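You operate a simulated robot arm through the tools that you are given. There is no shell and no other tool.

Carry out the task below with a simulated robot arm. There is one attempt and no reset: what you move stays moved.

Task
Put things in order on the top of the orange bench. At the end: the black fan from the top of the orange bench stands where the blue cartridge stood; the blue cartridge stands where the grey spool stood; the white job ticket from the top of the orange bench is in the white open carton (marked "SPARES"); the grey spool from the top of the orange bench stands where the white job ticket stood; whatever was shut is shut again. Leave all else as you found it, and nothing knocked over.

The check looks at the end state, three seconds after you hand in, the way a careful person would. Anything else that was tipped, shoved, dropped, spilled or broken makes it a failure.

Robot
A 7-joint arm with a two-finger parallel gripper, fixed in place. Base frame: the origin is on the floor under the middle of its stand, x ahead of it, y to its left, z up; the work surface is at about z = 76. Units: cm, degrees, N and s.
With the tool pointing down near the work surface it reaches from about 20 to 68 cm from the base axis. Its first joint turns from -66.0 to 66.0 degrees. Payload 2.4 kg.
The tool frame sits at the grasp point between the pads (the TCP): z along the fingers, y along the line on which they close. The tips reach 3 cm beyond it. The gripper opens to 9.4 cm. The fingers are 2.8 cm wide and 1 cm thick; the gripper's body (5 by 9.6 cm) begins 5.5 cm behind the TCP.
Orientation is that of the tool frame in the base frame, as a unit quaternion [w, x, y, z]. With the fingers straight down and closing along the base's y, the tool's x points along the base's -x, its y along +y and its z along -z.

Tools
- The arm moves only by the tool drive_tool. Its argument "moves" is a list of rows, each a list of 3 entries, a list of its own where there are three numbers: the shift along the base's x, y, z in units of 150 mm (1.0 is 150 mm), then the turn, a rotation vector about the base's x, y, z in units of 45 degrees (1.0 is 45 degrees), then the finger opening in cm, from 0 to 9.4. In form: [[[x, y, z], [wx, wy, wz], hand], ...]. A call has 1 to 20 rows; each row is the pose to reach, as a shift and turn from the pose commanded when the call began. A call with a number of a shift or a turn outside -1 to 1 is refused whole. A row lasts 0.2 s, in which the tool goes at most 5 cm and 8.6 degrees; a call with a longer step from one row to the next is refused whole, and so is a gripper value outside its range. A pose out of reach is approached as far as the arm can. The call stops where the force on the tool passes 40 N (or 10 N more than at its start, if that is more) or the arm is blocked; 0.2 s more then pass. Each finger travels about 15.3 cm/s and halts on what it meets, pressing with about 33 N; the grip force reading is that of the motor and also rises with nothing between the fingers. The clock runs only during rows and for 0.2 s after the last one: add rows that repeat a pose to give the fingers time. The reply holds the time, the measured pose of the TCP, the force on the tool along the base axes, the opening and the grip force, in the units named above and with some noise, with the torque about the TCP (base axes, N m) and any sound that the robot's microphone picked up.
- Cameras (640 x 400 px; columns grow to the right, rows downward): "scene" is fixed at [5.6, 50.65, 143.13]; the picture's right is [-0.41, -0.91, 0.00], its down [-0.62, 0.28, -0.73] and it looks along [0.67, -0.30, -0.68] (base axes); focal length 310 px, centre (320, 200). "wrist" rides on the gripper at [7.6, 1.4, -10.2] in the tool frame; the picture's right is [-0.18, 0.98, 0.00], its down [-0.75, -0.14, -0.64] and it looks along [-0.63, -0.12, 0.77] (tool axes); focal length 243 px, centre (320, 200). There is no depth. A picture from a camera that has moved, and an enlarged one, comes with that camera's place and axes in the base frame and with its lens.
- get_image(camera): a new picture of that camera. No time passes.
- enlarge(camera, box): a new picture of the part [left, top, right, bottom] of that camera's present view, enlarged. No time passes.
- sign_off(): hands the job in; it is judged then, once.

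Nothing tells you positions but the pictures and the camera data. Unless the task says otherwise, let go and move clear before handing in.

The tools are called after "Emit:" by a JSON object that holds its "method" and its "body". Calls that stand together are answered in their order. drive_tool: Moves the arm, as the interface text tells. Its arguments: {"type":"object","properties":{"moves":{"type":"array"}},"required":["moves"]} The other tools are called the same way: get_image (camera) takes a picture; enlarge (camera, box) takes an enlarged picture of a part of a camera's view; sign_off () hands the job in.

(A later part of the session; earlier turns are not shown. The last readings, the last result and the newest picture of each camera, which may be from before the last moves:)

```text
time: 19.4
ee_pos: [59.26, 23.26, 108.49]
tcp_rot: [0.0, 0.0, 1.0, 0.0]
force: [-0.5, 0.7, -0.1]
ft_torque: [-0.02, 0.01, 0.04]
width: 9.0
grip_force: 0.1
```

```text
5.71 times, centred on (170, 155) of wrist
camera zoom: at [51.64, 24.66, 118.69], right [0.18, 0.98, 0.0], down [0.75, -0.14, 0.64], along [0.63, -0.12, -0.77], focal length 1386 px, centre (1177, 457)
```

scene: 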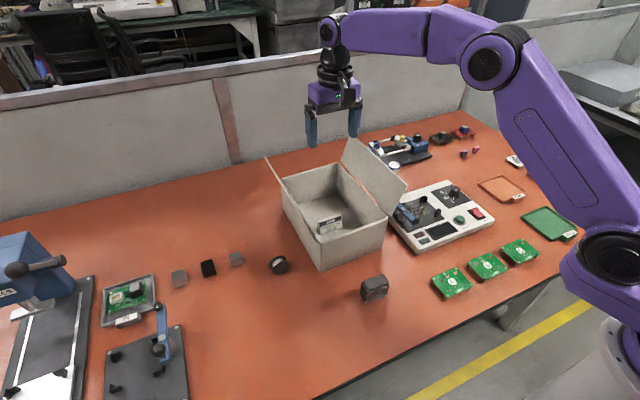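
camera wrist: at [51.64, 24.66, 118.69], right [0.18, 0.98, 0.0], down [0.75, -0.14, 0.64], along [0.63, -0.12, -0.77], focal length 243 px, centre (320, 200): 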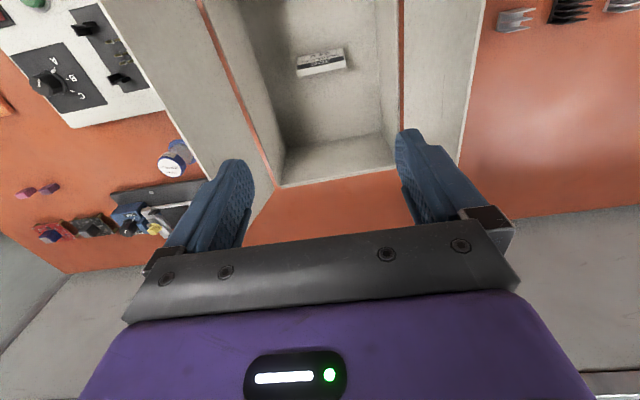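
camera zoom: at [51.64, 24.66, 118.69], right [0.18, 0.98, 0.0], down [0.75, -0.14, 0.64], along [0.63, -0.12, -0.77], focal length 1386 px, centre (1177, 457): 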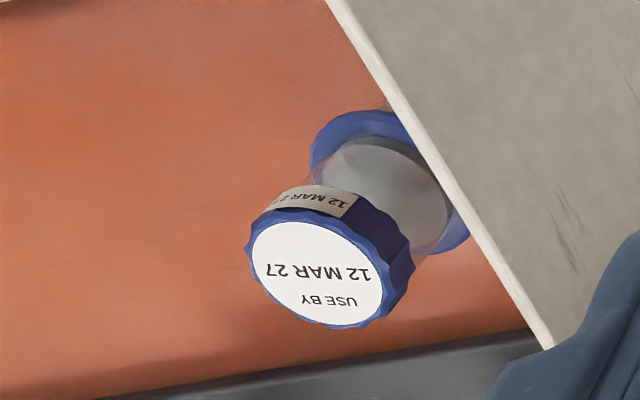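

The collar above the hand is only about 7 cm wide, so there is room beside the left flap (free edge near y = 36.5, z = 97.5). I'll move over the spool at height while turning the gripper so that the fingers close along the spool's axis with the camera on the side away from the carton.

Emit:
{"method": "drive_tool", "body": {"moves": [[[-0.05, 0.16, 0], [0, 0, -0.16], 9.0], [[-0.1, 0.32, 0], [0, 0, -0.32], 9.0], [[-0.16, 0.48, 0], [0, 0, -0.48], 9.0], [[-0.22, 0.64, 0], [0, 0, -0.64], 9.0], [[-0.28, 0.8, 0], [0, 0, -0.8], 9.0], [[-0.34, 0.96, 0], [0, 0, -0.96], 9.0], [[-0.34, 0.96, 0], [0, 0, -0.96], 9.0]]}}

Emit:
{"method": "drive_tool", "body": {"moves": [[[-0.05, 0.05, 0], [0, 0, -0.15], 9.0], [[-0.1, 0.1, 0], [0, 0, -0.3], 9.0], [[-0.12, 0.15, 0], [0, 0, -0.45], 9.0], [[-0.14, 0.2, 0], [0, 0, -0.6], 9.0], [[-0.157, 0.25, 0], [0, 0, -0.75], 9.0], [[-0.157, 0.3, 0], [0, 0, -0.907], 9.0], [[-0.157, 0.3, 0], [0, 0, -0.907], 9.0]]}}

Emit:
{"method": "get_image", "body": {"camera": "wrist"}}

Emit:
{"method": "get_image", "body": {"camera": "scene"}}

```text
time: 21.0
ee_pos: [54.28, 38.15, 108.48]
tcp_rot: [0.0, 0.369, 0.929, -0.001]
force: [-0.4, 0.2, -0.4]
ft_torque: [0.0, -0.03, 0.0]
width: 9.03
grip_force: 0.0
```

```text
time: 22.6
ee_pos: [51.85, 42.18, 108.43]
tcp_rot: [0.0, 0.671, 0.742, 0.001]
force: [0.5, 0.3, -0.5]
ft_torque: [-0.02, 0.01, 0.01]
width: 9.0
grip_force: 0.1
```

```text
taken
camera wrist: at [52.54, 49.98, 118.66], right [1.0, -0.08, 0.0], down [-0.06, -0.76, 0.64], along [-0.05, -0.64, -0.77], focal length 243 px, centre (320, 200)
```

wrist: 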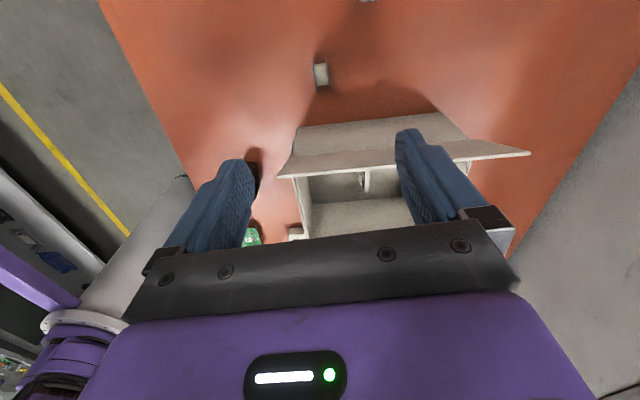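

```text
taken
```

scene: 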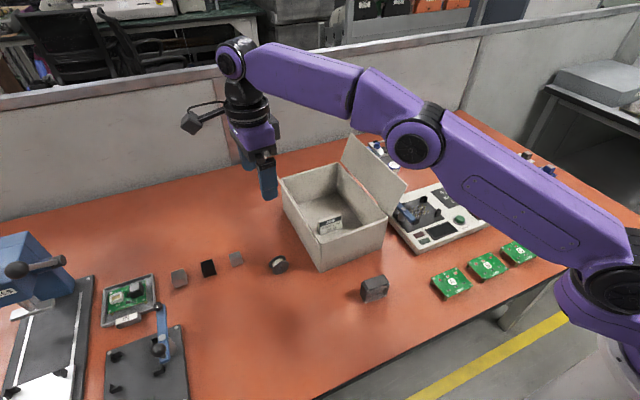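

The turn worked; the fingers now open along x above the spool, camera on the far side from the carton. I'll enlarge the spool to refine its position.

Emit:
{"method": "enlarge", "body": {"camera": "wrist", "box": [290, 50, 354, 100]}}

Emit:
{"method": "enlarge", "body": {"camera": "wrist", "box": [230, 50, 550, 250]}}

```text
8.00 times, centred on (322, 75) of wrist
camera zoom: at [52.54, 49.98, 118.66], right [1.0, -0.08, 0.0], down [-0.06, -0.76, 0.64], along [-0.05, -0.64, -0.77], focal length 1941 px, centre (304, 1200)
```

zoom: 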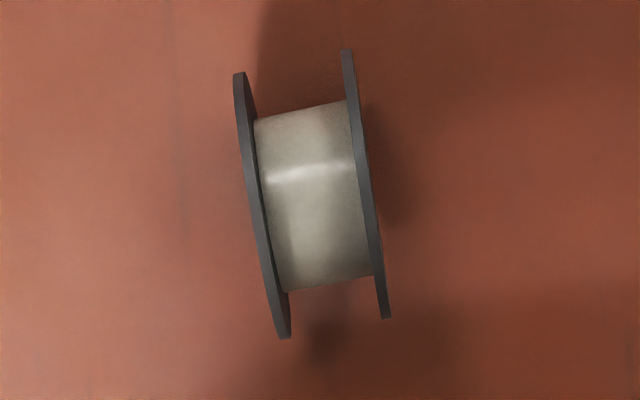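

```text
2.00 times, centred on (390, 150) of wrist
camera zoom: at [52.54, 49.98, 118.66], right [1.0, -0.08, 0.0], down [-0.06, -0.76, 0.64], along [-0.05, -0.64, -0.77], focal length 485 px, centre (180, 300)
```

zoom: 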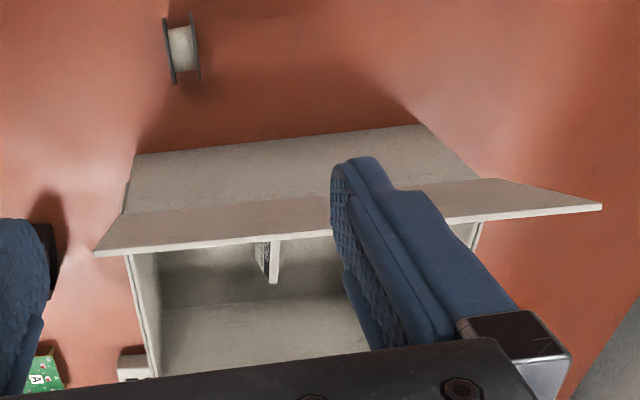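

Spool centre refined to about (51.95, 41.05), axis 5.8° off x, rims about 4.5 cm across. I'll lean the tool 8° away from the carton flap (harmless for the round spool), narrow the fingers to 6 cm, and descend to a check height.

Emit:
{"method": "drive_tool", "body": {"moves": [[[0.001, -0.04, -0.1], [-0.06, 0, 0], 8.0], [[0.003, -0.08, -0.3], [-0.12, 0, 0], 6.0], [[0.003, -0.08, -0.55], [-0.178, 0, 0], 6.0], [[0.003, -0.08, -0.8], [-0.178, 0, 0], 6.0], [[0.003, -0.08, -1.0], [-0.178, 0, 0], 6.0], [[0.003, -0.08, -1.0], [-0.178, 0, 0], 6.0]]}}

Emit:
{"method": "get_image", "body": {"camera": "wrist"}}

Emit:
{"method": "get_image", "body": {"camera": "scene"}}

```text
time: 24.0
ee_pos: [51.84, 41.16, 93.51]
tcp_rot: [0.047, 0.668, 0.741, -0.051]
force: [0.0, -1.1, -0.3]
ft_torque: [0.0, 0.04, -0.03]
width: 6.03
grip_force: 0.1
```

```text
taken
camera wrist: at [52.46, 50.15, 102.54], right [1.0, -0.08, 0.01], down [-0.06, -0.67, 0.74], along [-0.05, -0.74, -0.67], focal length 243 px, centre (320, 200)
```

wrist: 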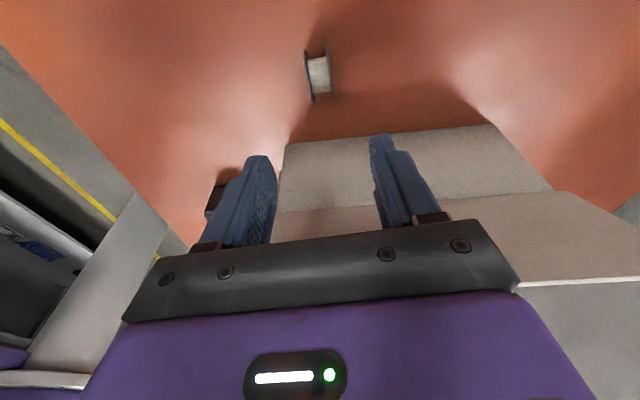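

```text
taken
```

scene: 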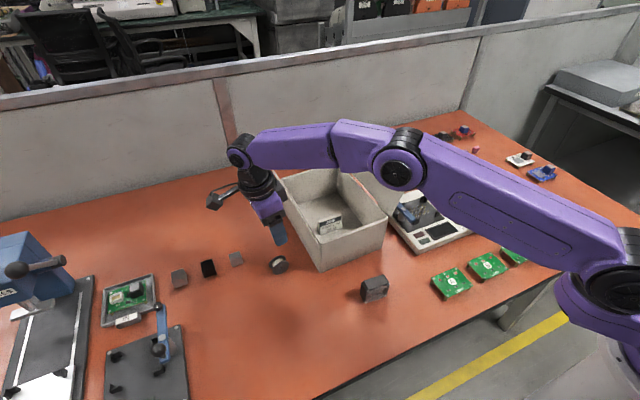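

The lean gives good clearance to the flap. I'll verify the spool's placement under the gripper in an enlargement.

Emit:
{"method": "enlarge", "body": {"camera": "wrist", "box": [286, 40, 350, 110]}}

```text
5.71 times, centred on (318, 75) of wrist
camera zoom: at [52.46, 50.15, 102.54], right [1.0, -0.08, 0.01], down [-0.06, -0.67, 0.74], along [-0.05, -0.74, -0.67], focal length 1386 px, centre (331, 914)
```

zoom: 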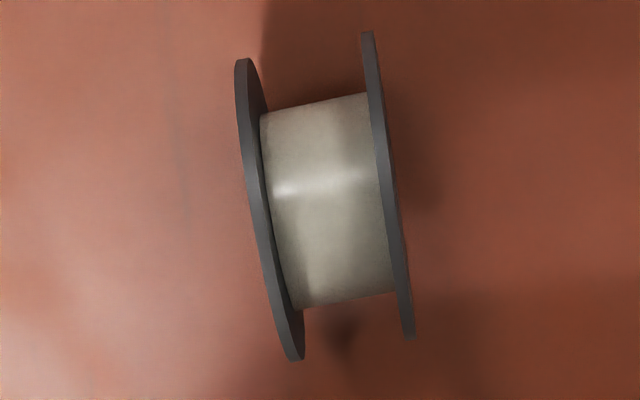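

The spool's centre is at x ≈ 51.95, y ≈ 41.1, right between the finger planes. Descending to the grasp height.

Emit:
{"method": "drive_tool", "body": {"moves": [[[0.005, -0.005, -0.25], [0, 0, 0], 6.0], [[0.005, -0.005, -0.5], [0, 0, 0], 6.0], [[0.005, -0.005, -0.7], [0, 0, 0], 6.0], [[0.005, -0.005, -0.82], [0, 0, 0], 6.0], [[0.005, -0.005, -0.88], [0, 0, 0], 6.0], [[0.005, -0.005, -0.91], [0, 0, 0], 6.0], [[0.005, -0.005, -0.91], [0, 0, 0], 6.0]]}}

Emit:
{"method": "get_image", "body": {"camera": "wrist"}}

Emit:
{"method": "get_image", "body": {"camera": "scene"}}

```text
time: 25.6
ee_pos: [51.96, 41.27, 79.86]
tcp_rot: [0.047, 0.668, 0.741, -0.052]
force: [-0.2, -0.3, 0.5]
ft_torque: [0.03, -0.03, 0.03]
width: 6.0
grip_force: 0.0
```

```text
taken
camera wrist: at [52.61, 50.21, 88.89], right [1.0, -0.08, 0.01], down [-0.06, -0.67, 0.74], along [-0.05, -0.74, -0.67], focal length 243 px, centre (320, 200)
```

wrist: 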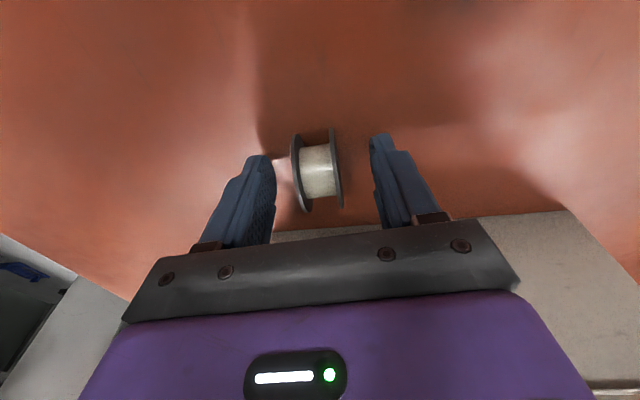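

```text
taken
```

scene: 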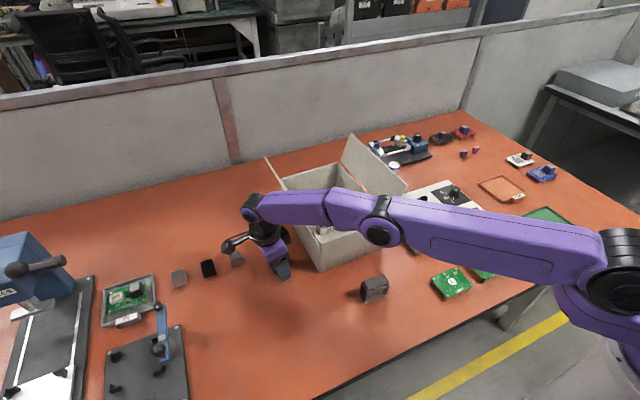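

The fingers straddle the spool, but the forearm is low near the carton's front left flap corner. I'll inspect that closely before closing.

Emit:
{"method": "enlarge", "body": {"camera": "scene", "box": [220, 140, 420, 290]}}

Emit:
{"method": "enlarge", "body": {"camera": "wrist", "box": [230, 110, 430, 250]}}

```text
2.67 times, centred on (320, 215) of scene
camera zoom: at [5.6, 50.65, 143.13], right [-0.41, -0.91, 0.0], down [-0.62, 0.28, -0.73], along [0.67, -0.3, -0.68], focal length 828 px, centre (320, 160)
```

zoom: 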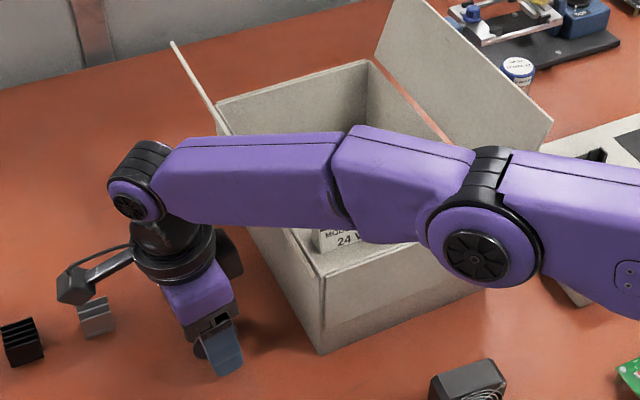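

```text
2.86 times, centred on (330, 180) of wrist
camera zoom: at [52.61, 50.21, 88.89], right [1.0, -0.08, 0.01], down [-0.06, -0.67, 0.74], along [-0.05, -0.74, -0.67], focal length 693 px, centre (291, 257)
```

zoom: 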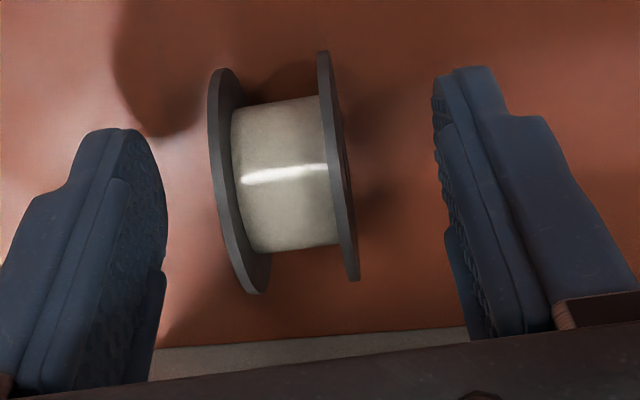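

The flap's back corner is exactly where it was, so nothing has been touched; clearance is about 1 cm. The spool sits about 0.3 cm toward the base side between the fingers, so I'll shift and then close gently.

Emit:
{"method": "drive_tool", "body": {"moves": [[[-0.01, -0.002, 0], [0, 0, 0], 6.0], [[-0.018, -0.003, 0], [0, 0, 0], 5.0], [[-0.018, -0.003, 0], [0, 0, 0], 4.0], [[-0.018, -0.003, 0], [0, 0, 0], 3.2], [[-0.018, -0.003, 0], [0, 0, 0], 2.6], [[-0.018, -0.003, 0], [0, 0, 0], 2.0], [[-0.018, -0.003, 0], [0, 0, 0], 1.5], [[-0.018, -0.003, 0], [0, 0, 0], 1.5]]}}

Emit:
{"method": "get_image", "body": {"camera": "wrist"}}

```text
time: 27.4
ee_pos: [51.71, 41.05, 79.9]
tcp_rot: [0.047, 0.668, 0.741, -0.052]
force: [-0.7, 0.7, 0.1]
ft_torque: [0.01, 0.0, -0.01]
width: 2.53
grip_force: 33.0
```

```text
taken
camera wrist: at [52.34, 50.08, 88.86], right [1.0, -0.08, 0.01], down [-0.06, -0.67, 0.74], along [-0.05, -0.74, -0.67], focal length 243 px, centre (320, 200)
```

wrist: 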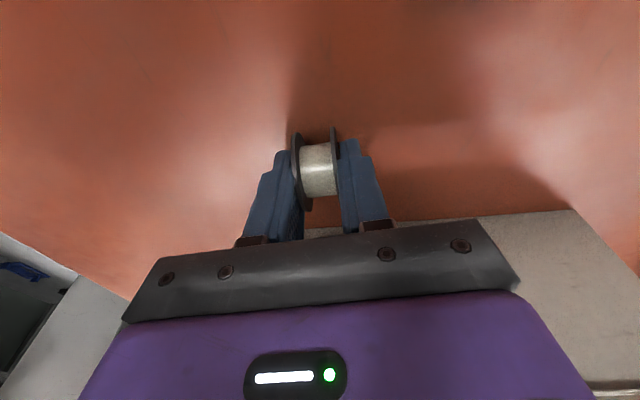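

The spool is held by its flanges (2.53 cm wide). Lifting straight up clear of the flap first.

Emit:
{"method": "drive_tool", "body": {"moves": [[[0, 0, 0.05], [0, 0, 0], 1.5], [[0, 0, 0.2], [0, 0, 0], 1.5], [[0, 0, 0.45], [0, 0, 0], 1.5], [[0, 0, 0.7], [0, 0, 0], 1.5], [[0, 0, 1.0], [0, 0, 0], 1.5], [[0, 0, 1.0], [0, 0, 0], 1.5]]}}

Emit:
{"method": "drive_tool", "body": {"moves": [[[-0.1, 0.1, 0.1], [0, 0, 0], 1.5], [[-0.25, 0.2, 0.15], [0, 0, 0], 1.5], [[-0.4, 0.3, 0.15], [0, 0, 0], 1.5], [[-0.55, 0.4, 0.1], [0, 0, 0], 1.5], [[-0.7, 0.5, 0], [0, 0, 0], 1.5], [[-0.785, 0.53, 0], [0, 0, 0], 1.5], [[-0.785, 0.53, 0], [0, 0, 0], 1.5]]}}

Emit:
{"method": "get_image", "body": {"camera": "wrist"}}

Emit:
{"method": "get_image", "body": {"camera": "scene"}}

```text
time: 28.8
ee_pos: [51.81, 40.99, 94.66]
tcp_rot: [0.046, 0.668, 0.741, -0.053]
force: [-0.5, 0.0, 0.4]
ft_torque: [0.03, 0.01, 0.01]
width: 2.53
grip_force: 33.2
```

```text
time: 30.4
ee_pos: [39.72, 49.12, 94.9]
tcp_rot: [0.047, 0.668, 0.741, -0.052]
force: [-0.6, 0.5, -0.1]
ft_torque: [0.0, 0.0, -0.02]
width: 2.48
grip_force: 32.7
```

```text
taken
camera wrist: at [40.4, 58.04, 103.94], right [1.0, -0.08, 0.01], down [-0.06, -0.67, 0.74], along [-0.05, -0.74, -0.67], focal length 243 px, centre (320, 200)
```

wrist: 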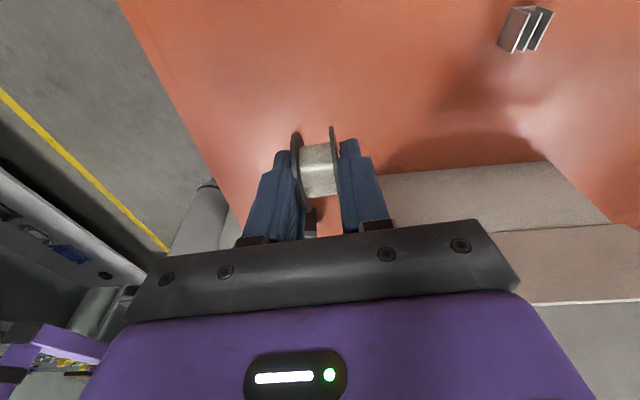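

```text
taken
```

scene: 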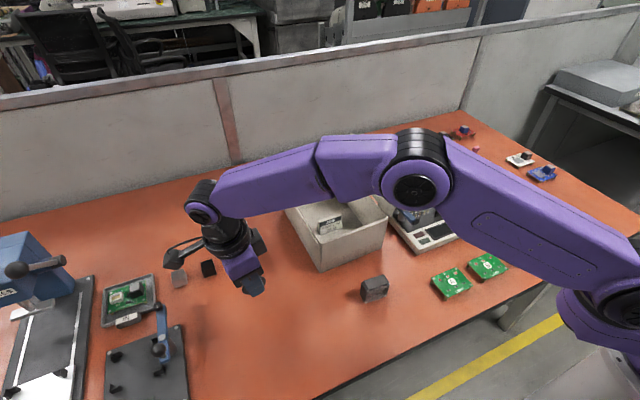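

The spool is over the ticket's old place. I'll shift 2 mm and lower it gently to the bench.

Emit:
{"method": "drive_tool", "body": {"moves": [[[0.013, -0.006, -0.2], [0, 0, 0], 1.5], [[0.013, -0.006, -0.45], [0, 0, 0], 1.5], [[0.013, -0.006, -0.7], [0, 0, 0], 1.5], [[0.013, -0.006, -0.87], [0, 0, 0], 1.5], [[0.013, -0.006, -0.95], [0, 0, 0], 1.5], [[0.013, -0.006, -0.985], [0, 0, 0], 1.5], [[0.013, -0.006, -0.985], [0, 0, 0], 1.5]]}}

Emit:
{"method": "drive_tool", "body": {"moves": [[[0, 0, -0.005], [0, 0, 0], 1.5], [[0, 0, -0.01], [0, 0, 0], 1.5], [[0, 0, -0.01], [0, 0, 0], 1.5]]}}

Emit:
{"method": "get_image", "body": {"camera": "wrist"}}

Emit:
{"method": "get_image", "body": {"camera": "scene"}}

```text
time: 32.0
ee_pos: [40.12, 48.85, 80.02]
tcp_rot: [0.048, 0.668, 0.741, -0.051]
force: [0.4, -0.1, 0.3]
ft_torque: [0.0, 0.01, 0.0]
width: 2.51
grip_force: 33.0
```

```text
time: 32.8
ee_pos: [40.07, 49.02, 79.82]
tcp_rot: [0.047, 0.667, 0.742, -0.051]
force: [-1.0, 0.0, -1.3]
ft_torque: [-0.01, 0.01, -0.03]
width: 2.5
grip_force: 32.9
```

```text
taken
camera wrist: at [40.71, 57.93, 88.87], right [1.0, -0.08, 0.01], down [-0.06, -0.67, 0.74], along [-0.05, -0.74, -0.67], focal length 243 px, centre (320, 200)
```

wrist: 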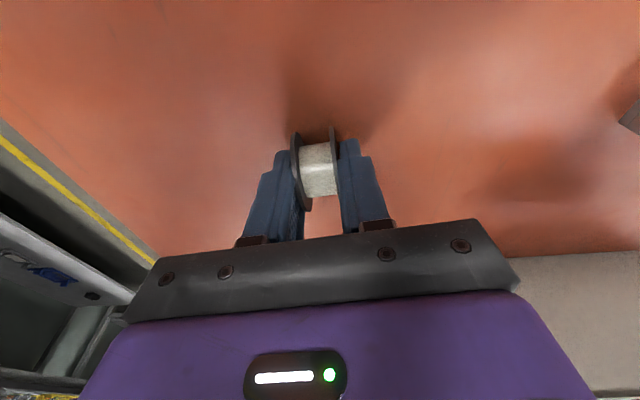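

```text
taken
```

scene: 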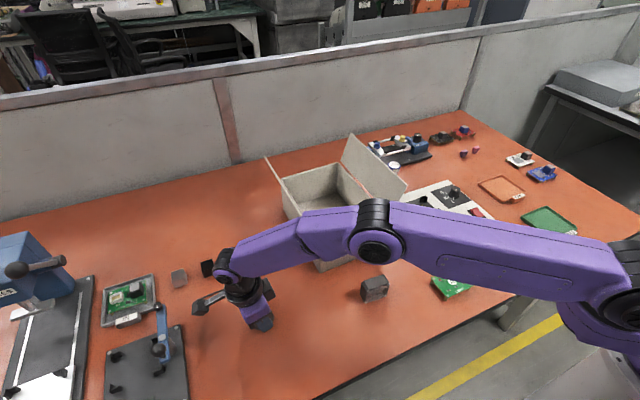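

No contact force yet; lowering a further millimetre at a time.

Emit:
{"method": "drive_tool", "body": {"moves": [[[0, 0, -0.004], [0, 0, 0], 1.5], [[0, 0, -0.008], [0, 0, 0], 1.5], [[0, 0, -0.008], [0, 0, 0], 1.5]]}}

```text
time: 33.6
ee_pos: [40.13, 48.87, 79.9]
tcp_rot: [0.047, 0.668, 0.741, -0.051]
force: [-0.9, 0.5, 2.0]
ft_torque: [-0.03, 0.0, -0.01]
width: 2.53
grip_force: 33.1
```

Emit:
{"method": "drive_tool", "body": {"moves": [[[0, 0, -0.004], [0, 0, 0], 1.5], [[0, 0, -0.006], [0, 0, 0], 1.5], [[0, 0, -0.006], [0, 0, 0], 1.5]]}}

```text
time: 34.4
ee_pos: [40.1, 48.89, 79.75]
tcp_rot: [0.047, 0.668, 0.741, -0.052]
force: [-0.6, -0.3, 7.1]
ft_torque: [0.01, -0.08, 0.0]
width: 2.52
grip_force: 32.7
```

The spool rests on the bench (7 N). I'll relieve most of the pressure and open the fingers slowly along its axis.

Emit:
{"method": "drive_tool", "body": {"moves": [[[0, 0, 0.004], [0, 0, 0], 2.3], [[0, 0, 0.004], [0, 0, 0], 2.5], [[0, 0, 0.004], [0, 0, 0], 2.6], [[0, 0, 0.004], [0, 0, 0], 2.8], [[0, 0, 0.004], [0, 0, 0], 3.2], [[0, 0, 0.004], [0, 0, 0], 4.0], [[0, 0, 0.004], [0, 0, 0], 5.0], [[0, 0, 0.004], [0, 0, 0], 6.0], [[0, 0, 0.004], [0, 0, 0], 6.0]]}}

Emit:
{"method": "get_image", "body": {"camera": "wrist"}}

```text
time: 36.4
ee_pos: [40.11, 48.75, 79.79]
tcp_rot: [0.047, 0.668, 0.741, -0.051]
force: [0.2, -1.1, 0.4]
ft_torque: [-0.03, 0.02, 0.0]
width: 5.99
grip_force: 0.0
```

```text
taken
camera wrist: at [40.7, 57.8, 88.83], right [1.0, -0.08, 0.01], down [-0.06, -0.67, 0.74], along [-0.05, -0.74, -0.67], focal length 243 px, centre (320, 200)
```

wrist: 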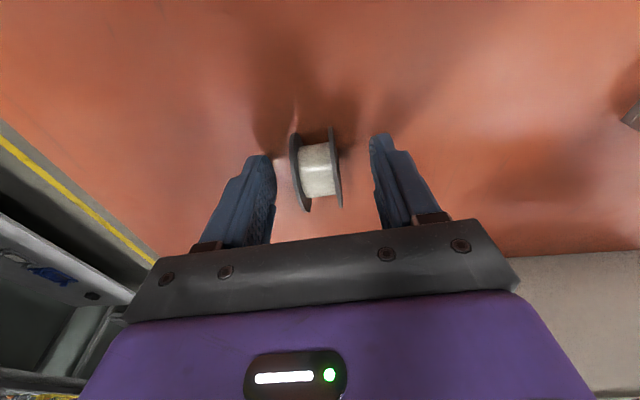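

The spool stands on its own at the ticket's old place. I lift away and undo the lean, then look back at it.

Emit:
{"method": "drive_tool", "body": {"moves": [[[0, 0, 0.1], [0, 0, 0], 6.0], [[0, 0, 0.3], [0, 0, 0], 6.0], [[0, 0, 0.6], [0.06, 0, 0], 6.0], [[0, 0, 0.85], [0.12, 0, 0], 6.0], [[0, 0, 1.0], [0.178, 0, 0], 6.0], [[0, 0, 1.0], [0.178, 0, 0], 6.0]]}}

Emit:
{"method": "get_image", "body": {"camera": "wrist"}}

Emit:
{"method": "get_image", "body": {"camera": "scene"}}

```text
time: 37.8
ee_pos: [40.09, 48.99, 94.89]
tcp_rot: [-0.001, 0.669, 0.743, -0.001]
force: [-0.1, 0.3, -0.9]
ft_torque: [-0.05, -0.01, -0.02]
width: 6.0
grip_force: 0.1
```

```text
taken
camera wrist: at [40.67, 56.58, 105.13], right [1.0, -0.08, 0.0], down [-0.06, -0.76, 0.64], along [-0.05, -0.64, -0.77], focal length 243 px, centre (320, 200)
```

wrist: 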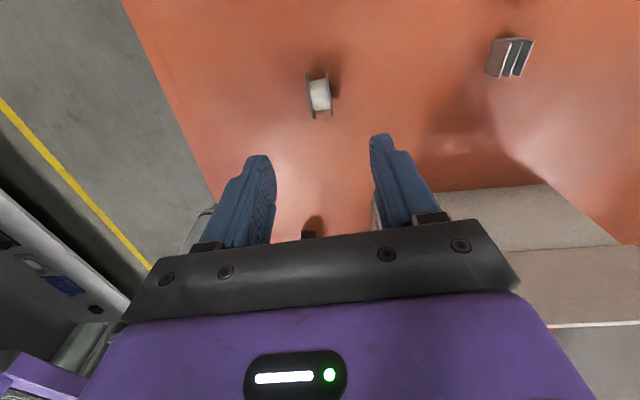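

```text
taken
```

scene: 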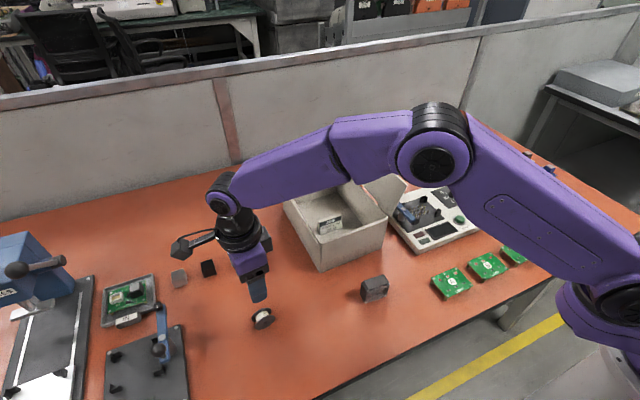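

The spool stays put. Now I raise the arm and swing back toward the cartridge, turning the gripper back to zero yaw on the way.

Emit:
{"method": "drive_tool", "body": {"moves": [[[0, 0, 0.2], [0, 0, 0.15], 7.0], [[0, 0, 0.4], [0, 0, 0.3], 8.0], [[0, -0.1, 0.65], [0, 0, 0.45], 8.0], [[0, -0.25, 0.9], [0, 0, 0.6], 8.0], [[0, -0.45, 1.0], [0, 0, 0.75], 8.0], [[0, -0.7, 1.0], [0, 0, 0.9], 8.0], [[0, -0.7, 1.0], [0, 0, 0.9], 8.0]]}}

Emit:
{"method": "drive_tool", "body": {"moves": [[[0.03, -0.2, 0], [0, 0, 0.16], 8.0], [[0.06, -0.4, 0], [0, 0, 0.32], 8.0], [[0.1, -0.6, 0], [0, 0, 0.48], 8.0], [[0.15, -0.8, 0], [0, 0, 0.64], 8.0], [[0.2, -1.0, 0], [0, 0, 0.8], 8.0], [[0.2, -1.0, 0], [0, 0, 0.967], 8.0], [[0.2, -1.0, 0], [0, 0, 0.967], 8.0]]}}

Emit:
{"method": "get_image", "body": {"camera": "wrist"}}

Emit:
{"method": "get_image", "body": {"camera": "scene"}}

```text
time: 39.4
ee_pos: [39.99, 38.28, 109.76]
tcp_rot: [0.0, 0.369, 0.929, 0.0]
force: [-0.3, -0.2, 0.2]
ft_torque: [0.0, 0.0, 0.02]
width: 7.99
grip_force: 0.1
```

```text
time: 41.0
ee_pos: [43.07, 23.42, 109.73]
tcp_rot: [0.0, 0.0, 1.0, -0.001]
force: [0.3, 0.0, 0.3]
ft_torque: [0.0, -0.02, 0.01]
width: 8.02
grip_force: 0.0
```

```text
taken
camera wrist: at [35.43, 24.68, 119.92], right [0.18, 0.98, 0.0], down [0.75, -0.14, 0.64], along [0.63, -0.12, -0.77], focal length 243 px, centre (320, 200)
```

wrist: 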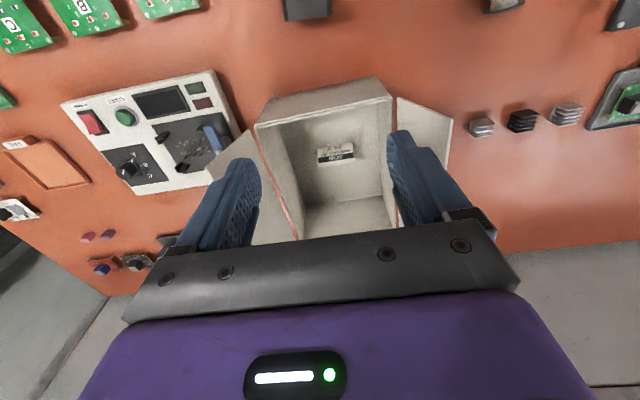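

```text
taken
```

scene: 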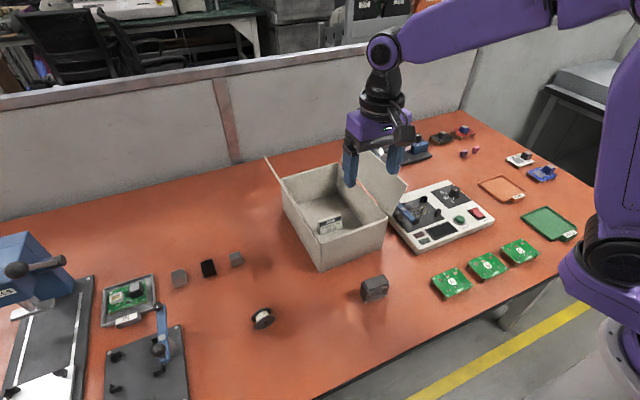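

Everything is as intended so far. Moving on toward the cartridge region for a close look.

Emit:
{"method": "drive_tool", "body": {"moves": [[[0.03, -0.25, 0], [0, 0, 0], 8.0], [[0.06, -0.5, 0], [0, 0, 0], 8.0], [[0.1, -0.75, 0], [0, 0, 0], 8.0], [[0.15, -1.0, 0], [0, 0, 0], 8.0]]}}

Emit:
{"method": "drive_tool", "body": {"moves": [[[0.03, -0.25, -0.1], [0, 0, 0], 8.0], [[0.06, -0.5, -0.2], [0, 0, 0], 8.0], [[0.1, -0.75, -0.3], [0, 0, 0], 8.0], [[0.1, -0.8, -0.3], [0, 0, 0], 8.0], [[0.1, -0.8, -0.3], [0, 0, 0], 8.0]]}}

Emit:
{"method": "get_image", "body": {"camera": "wrist"}}

Emit:
{"method": "get_image", "body": {"camera": "scene"}}

```text
time: 42.0
ee_pos: [45.25, 8.42, 109.6]
tcp_rot: [0.0, -0.001, 1.0, -0.001]
force: [-0.3, 1.0, 0.4]
ft_torque: [0.02, -0.02, -0.01]
width: 8.01
grip_force: 0.1
```

```text
time: 43.2
ee_pos: [46.64, -3.67, 105.3]
tcp_rot: [0.0, -0.001, 1.0, 0.0]
force: [0.8, -0.2, 0.6]
ft_torque: [-0.03, -0.05, -0.01]
width: 8.01
grip_force: 0.1
```

```text
taken
camera wrist: at [39.11, -2.31, 115.41], right [0.18, 0.98, 0.0], down [0.75, -0.14, 0.64], along [0.63, -0.12, -0.77], focal length 243 px, centre (320, 200)
```

wrist: 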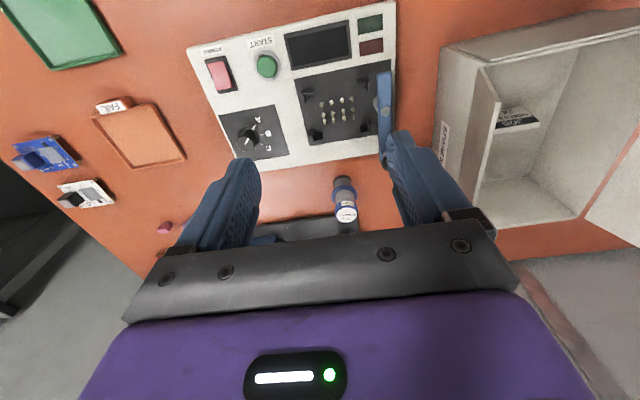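

```text
taken
```

scene: 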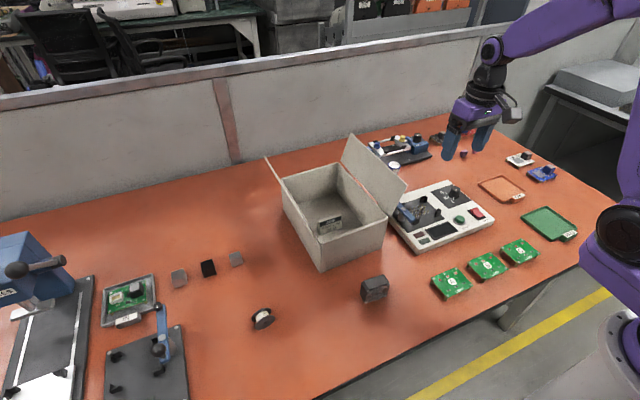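

The carton's right wall shows a label ("SPARES") and the cartridge is visible between fixture and black plate. Enlarging the cartridge and its surroundings.

Emit:
{"method": "enlarge", "body": {"camera": "wrist", "box": [310, 160, 380, 240]}}

Emit:
{"method": "enlarge", "body": {"camera": "wrist", "box": [180, 60, 480, 250]}}

Emit:
{"method": "enlarge", "body": {"camera": "wrist", "box": [420, 80, 520, 200]}}

```text
5.00 times, centred on (345, 200) of wrist
camera zoom: at [39.11, -2.31, 115.41], right [0.18, 0.98, 0.0], down [0.75, -0.14, 0.64], along [0.63, -0.12, -0.77], focal length 1213 px, centre (195, 200)
```

zoom: 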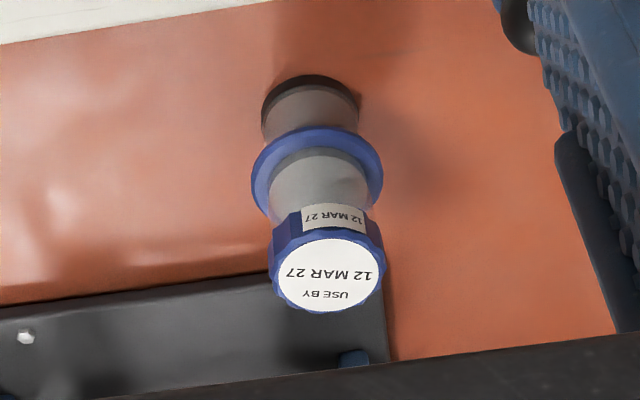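

```text
2.11 times, centred on (330, 155) of wrist
camera zoom: at [39.11, -2.31, 115.41], right [0.18, 0.98, 0.0], down [0.75, -0.14, 0.64], along [0.63, -0.12, -0.77], focal length 511 px, centre (299, 295)
```

zoom: 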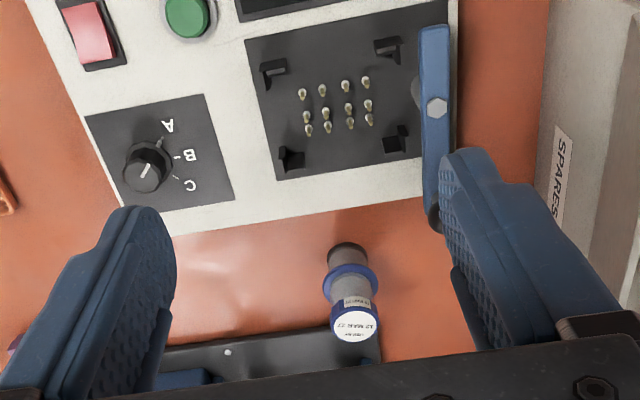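

```text
3.33 times, centred on (470, 140) of wrist
camera zoom: at [39.11, -2.31, 115.41], right [0.18, 0.98, 0.0], down [0.75, -0.14, 0.64], along [0.63, -0.12, -0.77], focal length 809 px, centre (-180, 400)
```

zoom: 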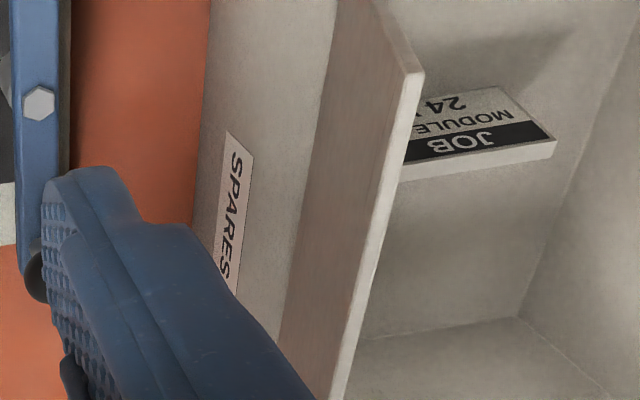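

The carton is confirmed as "SPARES". The cartridge stands at about (67.5, -3.1), cap on top (about 3.9 cm wide, z 83.3–85.6) with a wider collar near z = 80.5, and there is room all round it. I'll approach above it.

Emit:
{"method": "drive_tool", "body": {"moves": [[[0.25, 0.01, 0], [0, 0, 0], 8.0], [[0.5, 0.02, 0], [0, 0, 0], 8.0], [[0.75, 0.03, -0.1], [0, 0, 0], 8.0], [[1.0, 0.03, -0.2], [0, 0, 0], 8.0], [[1.0, 0.03, -0.3], [0, 0, 0], 8.0], [[1.0, 0.03, -0.3], [0, 0, 0], 8.0]]}}

Emit:
{"method": "get_image", "body": {"camera": "wrist"}}

Emit:
{"method": "get_image", "body": {"camera": "scene"}}

```text
time: 44.6
ee_pos: [61.99, -3.28, 100.59]
tcp_rot: [0.0, -0.001, 1.0, 0.0]
force: [-0.3, -0.3, -0.1]
ft_torque: [-0.02, -0.03, 0.0]
width: 8.02
grip_force: 0.1
```

```text
taken
camera wrist: at [54.26, -1.83, 110.81], right [0.18, 0.98, 0.0], down [0.75, -0.14, 0.64], along [0.63, -0.12, -0.77], focal length 243 px, centre (320, 200)
```

wrist: 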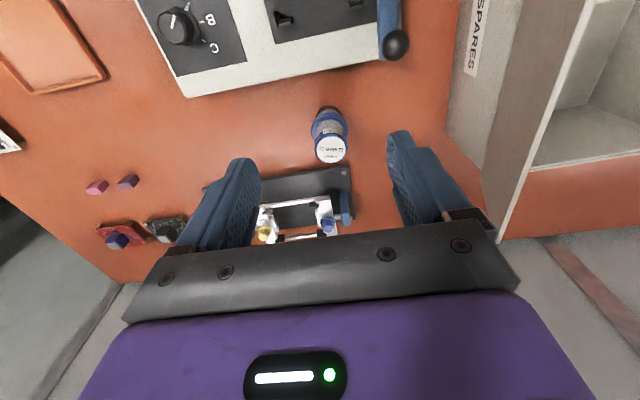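

```text
taken
```

scene: 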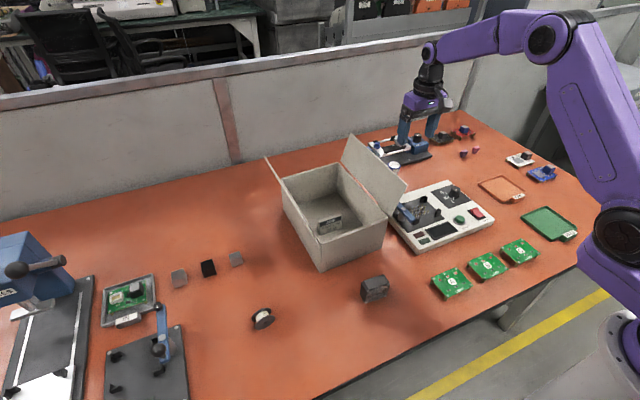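

Emit:
{"method": "enlarge", "body": {"camera": "wrist", "box": [290, 90, 370, 180]}}

Emit:
{"method": "enlarge", "body": {"camera": "wrist", "box": [140, 0, 480, 240]}}

```text
4.44 times, centred on (330, 135) of wrist
camera zoom: at [54.26, -1.83, 110.81], right [0.18, 0.98, 0.0], down [0.75, -0.14, 0.64], along [0.63, -0.12, -0.77], focal length 1078 px, centre (276, 489)
```

zoom: 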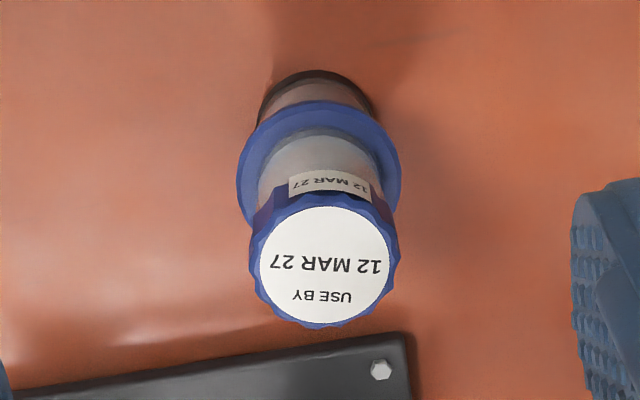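

```text
1.67 times, centred on (310, 120) of wrist
camera zoom: at [54.26, -1.83, 110.81], right [0.18, 0.98, 0.0], down [0.75, -0.14, 0.64], along [0.63, -0.12, -0.77], focal length 404 px, centre (337, 333)
```

zoom: 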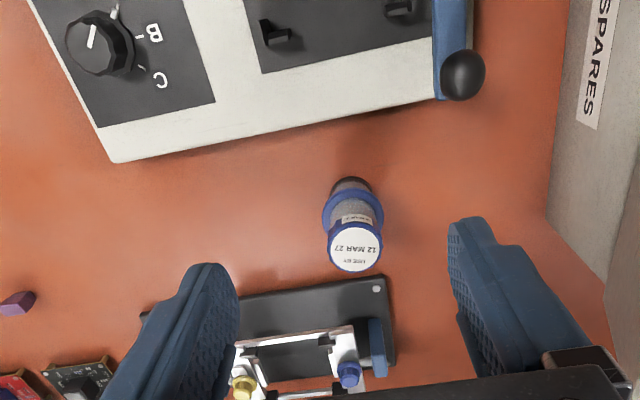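

The cap's centre comes out at about (67.75, -3.15) with its top near z = 85.4, right at the edge of reach. I'll move over it and go down to a check height with tips still above the cap.

Emit:
{"method": "drive_tool", "body": {"moves": [[[0.2, 0.005, -0.1], [0, 0, 0], 8.0], [[0.39, 0.005, -0.25], [0, 0, 0], 8.0], [[0.39, 0.005, -0.5], [0, 0, 0], 8.0], [[0.39, 0.005, -0.55], [0, 0, 0], 8.0], [[0.39, 0.005, -0.55], [0, 0, 0], 8.0]]}}

Emit:
{"method": "get_image", "body": {"camera": "wrist"}}

Emit:
{"method": "get_image", "body": {"camera": "scene"}}

```text
time: 45.8
ee_pos: [67.68, -3.31, 92.44]
tcp_rot: [0.001, 0.001, 1.0, 0.0]
force: [0.1, -0.1, -0.1]
ft_torque: [-0.03, 0.01, -0.01]
width: 7.99
grip_force: 0.2
```

```text
taken
camera wrist: at [60.24, -1.85, 102.66], right [0.18, 0.98, 0.0], down [0.75, -0.14, 0.64], along [0.63, -0.12, -0.77], focal length 243 px, centre (320, 200)
```

wrist: 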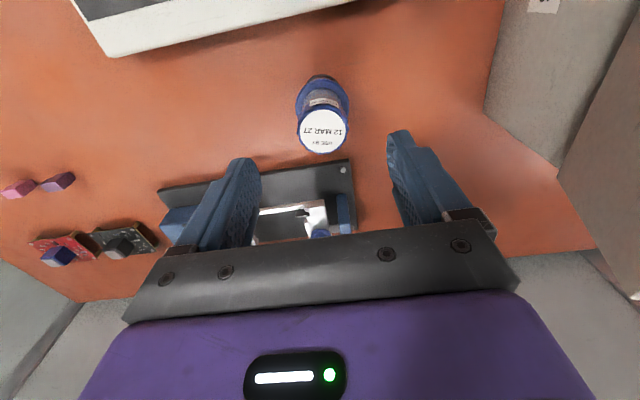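

```text
taken
```

scene: 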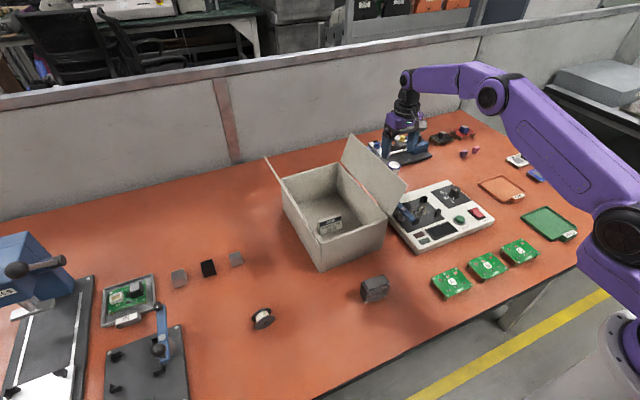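

The gripper is directly above the cap (within 1 mm). Descending so that the pads meet the cap and the tips stay above the wide collar.

Emit:
{"method": "drive_tool", "body": {"moves": [[[0, 0.007, -0.15], [0, 0, 0], 8.0], [[0, 0.007, -0.3], [0, 0, 0], 8.0], [[0, 0.007, -0.42], [0, 0, 0], 8.0], [[0, 0.007, -0.5], [0, 0, 0], 8.0], [[0, 0.007, -0.524], [0, 0, 0], 8.0], [[0, 0.007, -0.524], [0, 0, 0], 8.0]]}}

Emit:
{"method": "get_image", "body": {"camera": "wrist"}}

Emit:
{"method": "enlarge", "body": {"camera": "scene", "box": [360, 60, 460, 190]}}

```text
time: 47.2
ee_pos: [67.71, -3.0, 84.56]
tcp_rot: [0.0, 0.0, 1.0, 0.0]
force: [1.0, 0.2, -0.6]
ft_torque: [0.03, -0.03, -0.02]
width: 8.0
grip_force: 0.0
```

```text
taken
camera wrist: at [60.1, -1.67, 94.81], right [0.18, 0.98, 0.0], down [0.75, -0.14, 0.64], along [0.63, -0.12, -0.77], focal length 243 px, centre (320, 200)
```

wrist: 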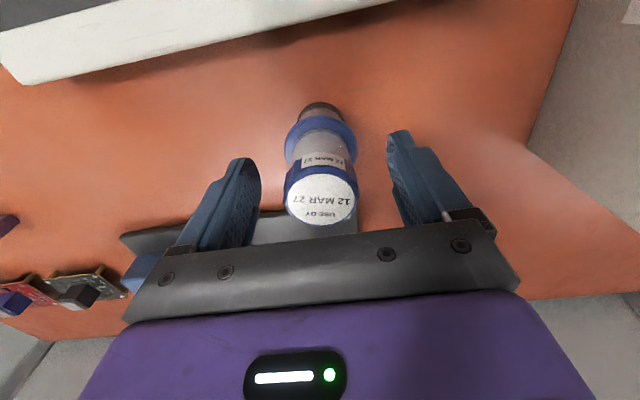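

```text
3.08 times, centred on (410, 125) of scene
camera zoom: at [5.6, 50.65, 143.13], right [-0.41, -0.91, 0.0], down [-0.62, 0.28, -0.73], along [0.67, -0.3, -0.68], focal length 955 px, centre (43, 431)
```

zoom: 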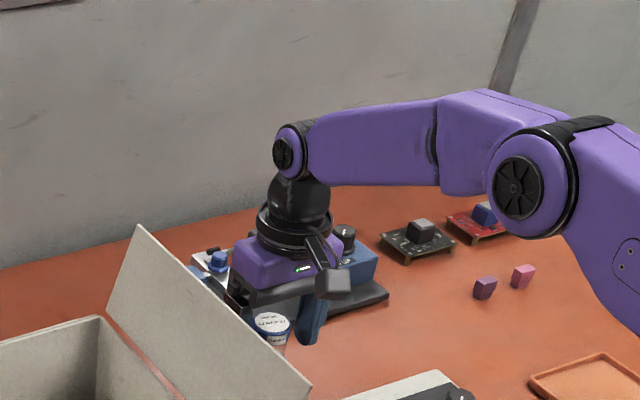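

The cap is centred between the fingers. Closing gently on it.

Emit:
{"method": "drive_tool", "body": {"moves": [[[0, 0, 0], [0, 0, 0], 7.0], [[0, 0, 0], [0, 0, 0], 6.0], [[0, 0, 0], [0, 0, 0], 5.0], [[0, 0, 0], [0, 0, 0], 4.4], [[0, 0, 0], [0, 0, 0], 4.0], [[0, 0, 0], [0, 0, 0], 3.6], [[0, 0, 0], [0, 0, 0], 3.0], [[0, 0, 0], [0, 0, 0], 3.0]]}}

Emit:
{"method": "get_image", "body": {"camera": "wrist"}}

```text
time: 49.0
ee_pos: [67.8, -3.07, 84.66]
tcp_rot: [0.0, 0.0, 1.0, -0.001]
force: [1.3, 0.0, 0.5]
ft_torque: [0.0, -0.05, 0.01]
width: 3.64
grip_force: 33.1
```

```text
taken
camera wrist: at [60.11, -1.67, 94.83], right [0.18, 0.98, 0.0], down [0.75, -0.14, 0.64], along [0.63, -0.12, -0.77], focal length 243 px, centre (320, 200)
```

wrist: 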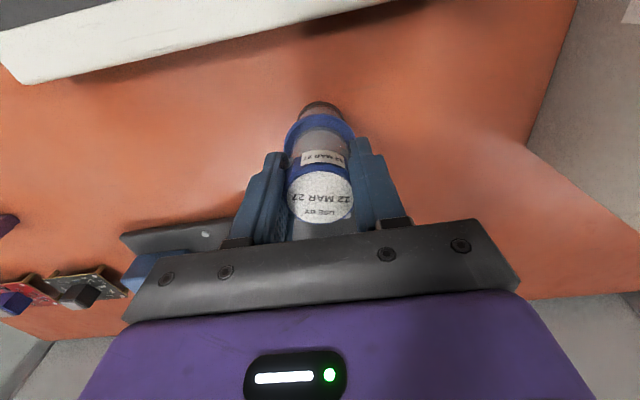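

The cartridge is gripped by its cap (3.64 cm). Lifting slowly straight up.

Emit:
{"method": "drive_tool", "body": {"moves": [[[0, 0, 0.03], [0, 0, 0], 3.0], [[0, 0, 0.1], [0, 0, 0], 3.0], [[0, 0, 0.25], [0, 0, 0], 3.0], [[0, 0, 0.45], [0, 0, 0], 3.0], [[0, 0, 0.7], [0, 0, 0], 3.0], [[0, 0, 0.95], [0, 0, 0], 3.0], [[0, 0, 1.0], [0, 0, 0], 3.0], [[0, 0, 1.0], [0, 0, 0], 3.0]]}}

Emit:
{"method": "get_image", "body": {"camera": "wrist"}}

Emit:
{"method": "get_image", "body": {"camera": "scene"}}

```text
time: 50.8
ee_pos: [67.66, -2.95, 99.62]
tcp_rot: [0.0, 0.001, 1.0, 0.0]
force: [0.3, 0.4, -3.2]
ft_torque: [0.02, -0.03, 0.02]
width: 3.64
grip_force: 33.1
```

```text
taken
camera wrist: at [60.02, -1.66, 109.82], right [0.18, 0.98, 0.0], down [0.75, -0.14, 0.64], along [0.63, -0.12, -0.77], focal length 243 px, centre (320, 200)
```

wrist: 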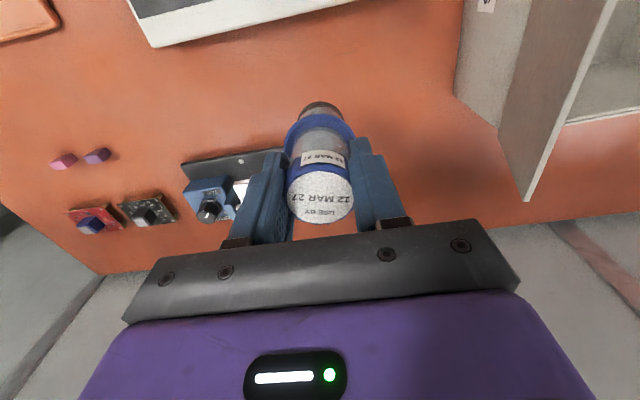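

```text
taken
```

scene: 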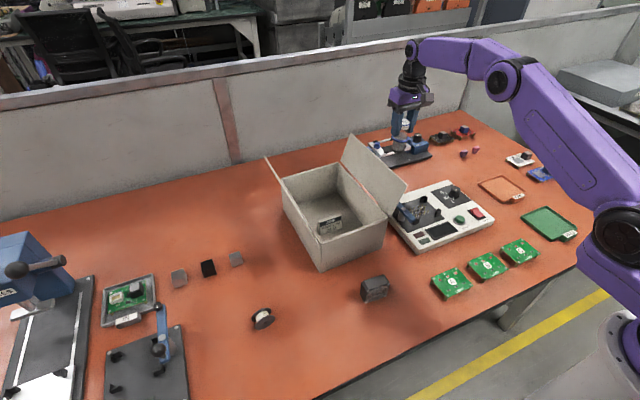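

The cartridge hangs straight, about 3 N. I'll raise it further and carry it round in front of the carton toward the spool's old place, turning the gripper as before for flap clearance.

Emit:
{"method": "drive_tool", "body": {"moves": [[[0, 0, 0.2], [0, 0, 0], 3.0], [[-0.1, 0, 0.4], [0, 0, 0], 3.0], [[-0.25, 0, 0.6], [0, 0, 0], 3.0], [[-0.45, 0, 0.75], [0, 0, 0], 3.0], [[-0.65, 0.1, 0.85], [0, 0, 0], 3.0], [[-0.85, 0.25, 0.87], [0, 0, 0], 3.0], [[-1.0, 0.45, 0.87], [0, 0, 0], 3.0], [[-1.0, 0.6, 0.87], [0, 0, 0], 3.0]]}}

Emit:
{"method": "drive_tool", "body": {"moves": [[[-0.1, 0.15, 0], [0, 0, -0.13], 3.0], [[-0.2, 0.3, 0], [0, 0, -0.26], 3.0], [[-0.3, 0.45, 0], [0, 0, -0.4], 3.0], [[-0.4, 0.6, 0], [0, 0, -0.53], 3.0], [[-0.5, 0.75, 0], [0, 0, -0.66], 3.0], [[-0.5, 0.9, 0], [0, 0, -0.8], 3.0], [[-0.5, 1.0, 0], [0, 0, -0.93], 3.0], [[-0.5, 1.0, 0], [0, 0, -0.93], 3.0]]}}

Emit:
{"method": "get_image", "body": {"camera": "scene"}}

```text
time: 52.6
ee_pos: [52.62, 6.03, 112.52]
tcp_rot: [0.0, 0.0, 1.0, 0.0]
force: [1.1, 0.4, -3.5]
ft_torque: [0.03, -0.01, 0.03]
width: 3.68
grip_force: 32.9
```

```text
time: 54.4
ee_pos: [45.02, 21.13, 112.66]
tcp_rot: [0.0, 0.358, 0.934, 0.0]
force: [0.1, 0.7, -2.8]
ft_torque: [0.03, 0.0, 0.01]
width: 3.66
grip_force: 33.4
```

```text
taken
```

scene: 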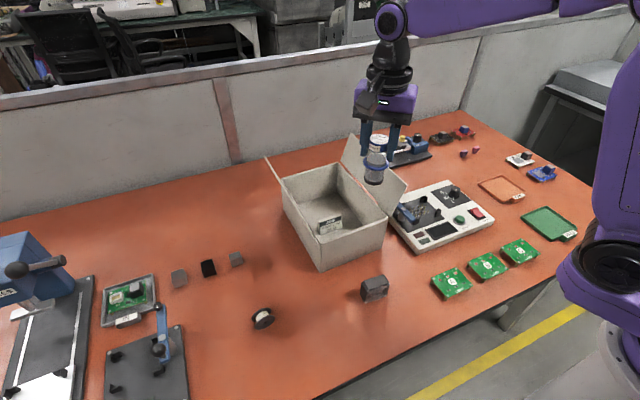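

The cartridge travels upright and clear. Continuing to above the spool's old place.

Emit:
{"method": "drive_tool", "body": {"moves": [[[0, 0.15, 0], [0, 0, -0.13], 3.0], [[0, 0.3, 0], [0, 0, -0.26], 3.0], [[0, 0.45, 0], [0, 0, -0.4], 3.0], [[0, 0.6, 0], [0, 0, -0.53], 3.0], [[0, 0.75, 0], [0, 0, -0.66], 3.0], [[0, 0.9, 0], [0, 0, -0.8], 3.0], [[0, 1.0, 0], [0, 0, -0.937], 3.0], [[0, 1.0, 0], [0, 0, -0.937], 3.0]]}}

Emit:
{"method": "drive_tool", "body": {"moves": [[[0.1, 0.1, 0], [0, 0, 0], 3.0], [[0.25, 0.22, -0.1], [0, 0, 0], 3.0], [[0.4, 0.335, -0.2], [0, 0, 0], 3.0], [[0.435, 0.335, -0.3], [0, 0, 0], 3.0], [[0.435, 0.335, -0.4], [0, 0, 0], 3.0], [[0.435, 0.335, -0.4], [0, 0, 0], 3.0]]}}

Emit:
{"method": "get_image", "body": {"camera": "scene"}}

Emit:
{"method": "get_image", "body": {"camera": "wrist"}}

```text
time: 56.2
ee_pos: [45.2, 36.06, 112.55]
tcp_rot: [0.001, 0.671, 0.742, 0.0]
force: [-0.3, 0.3, -2.9]
ft_torque: [0.02, 0.0, -0.02]
width: 3.66
grip_force: 33.0
```

```text
time: 57.6
ee_pos: [51.72, 41.09, 106.73]
tcp_rot: [0.0, 0.669, 0.743, 0.0]
force: [0.1, -0.6, -1.8]
ft_torque: [0.04, -0.02, 0.01]
width: 3.66
grip_force: 33.1
```

```text
taken
```

scene: 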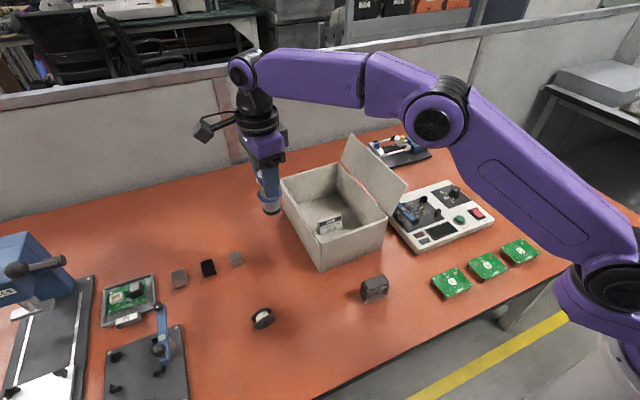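

```text
taken
camera wrist: at [52.33, 48.64, 116.9], right [1.0, -0.08, 0.0], down [-0.06, -0.76, 0.64], along [-0.05, -0.64, -0.77], focal length 243 px, centre (320, 200)
```

wrist: 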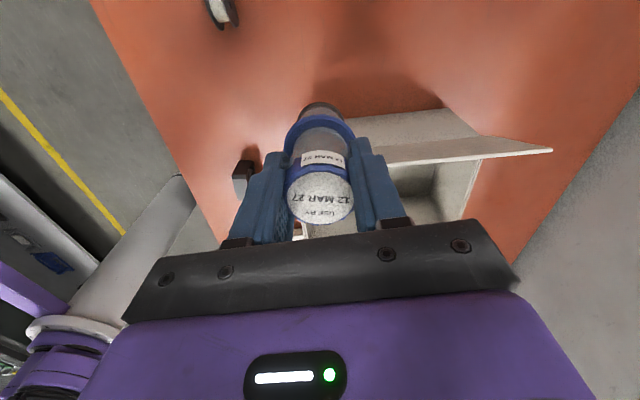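

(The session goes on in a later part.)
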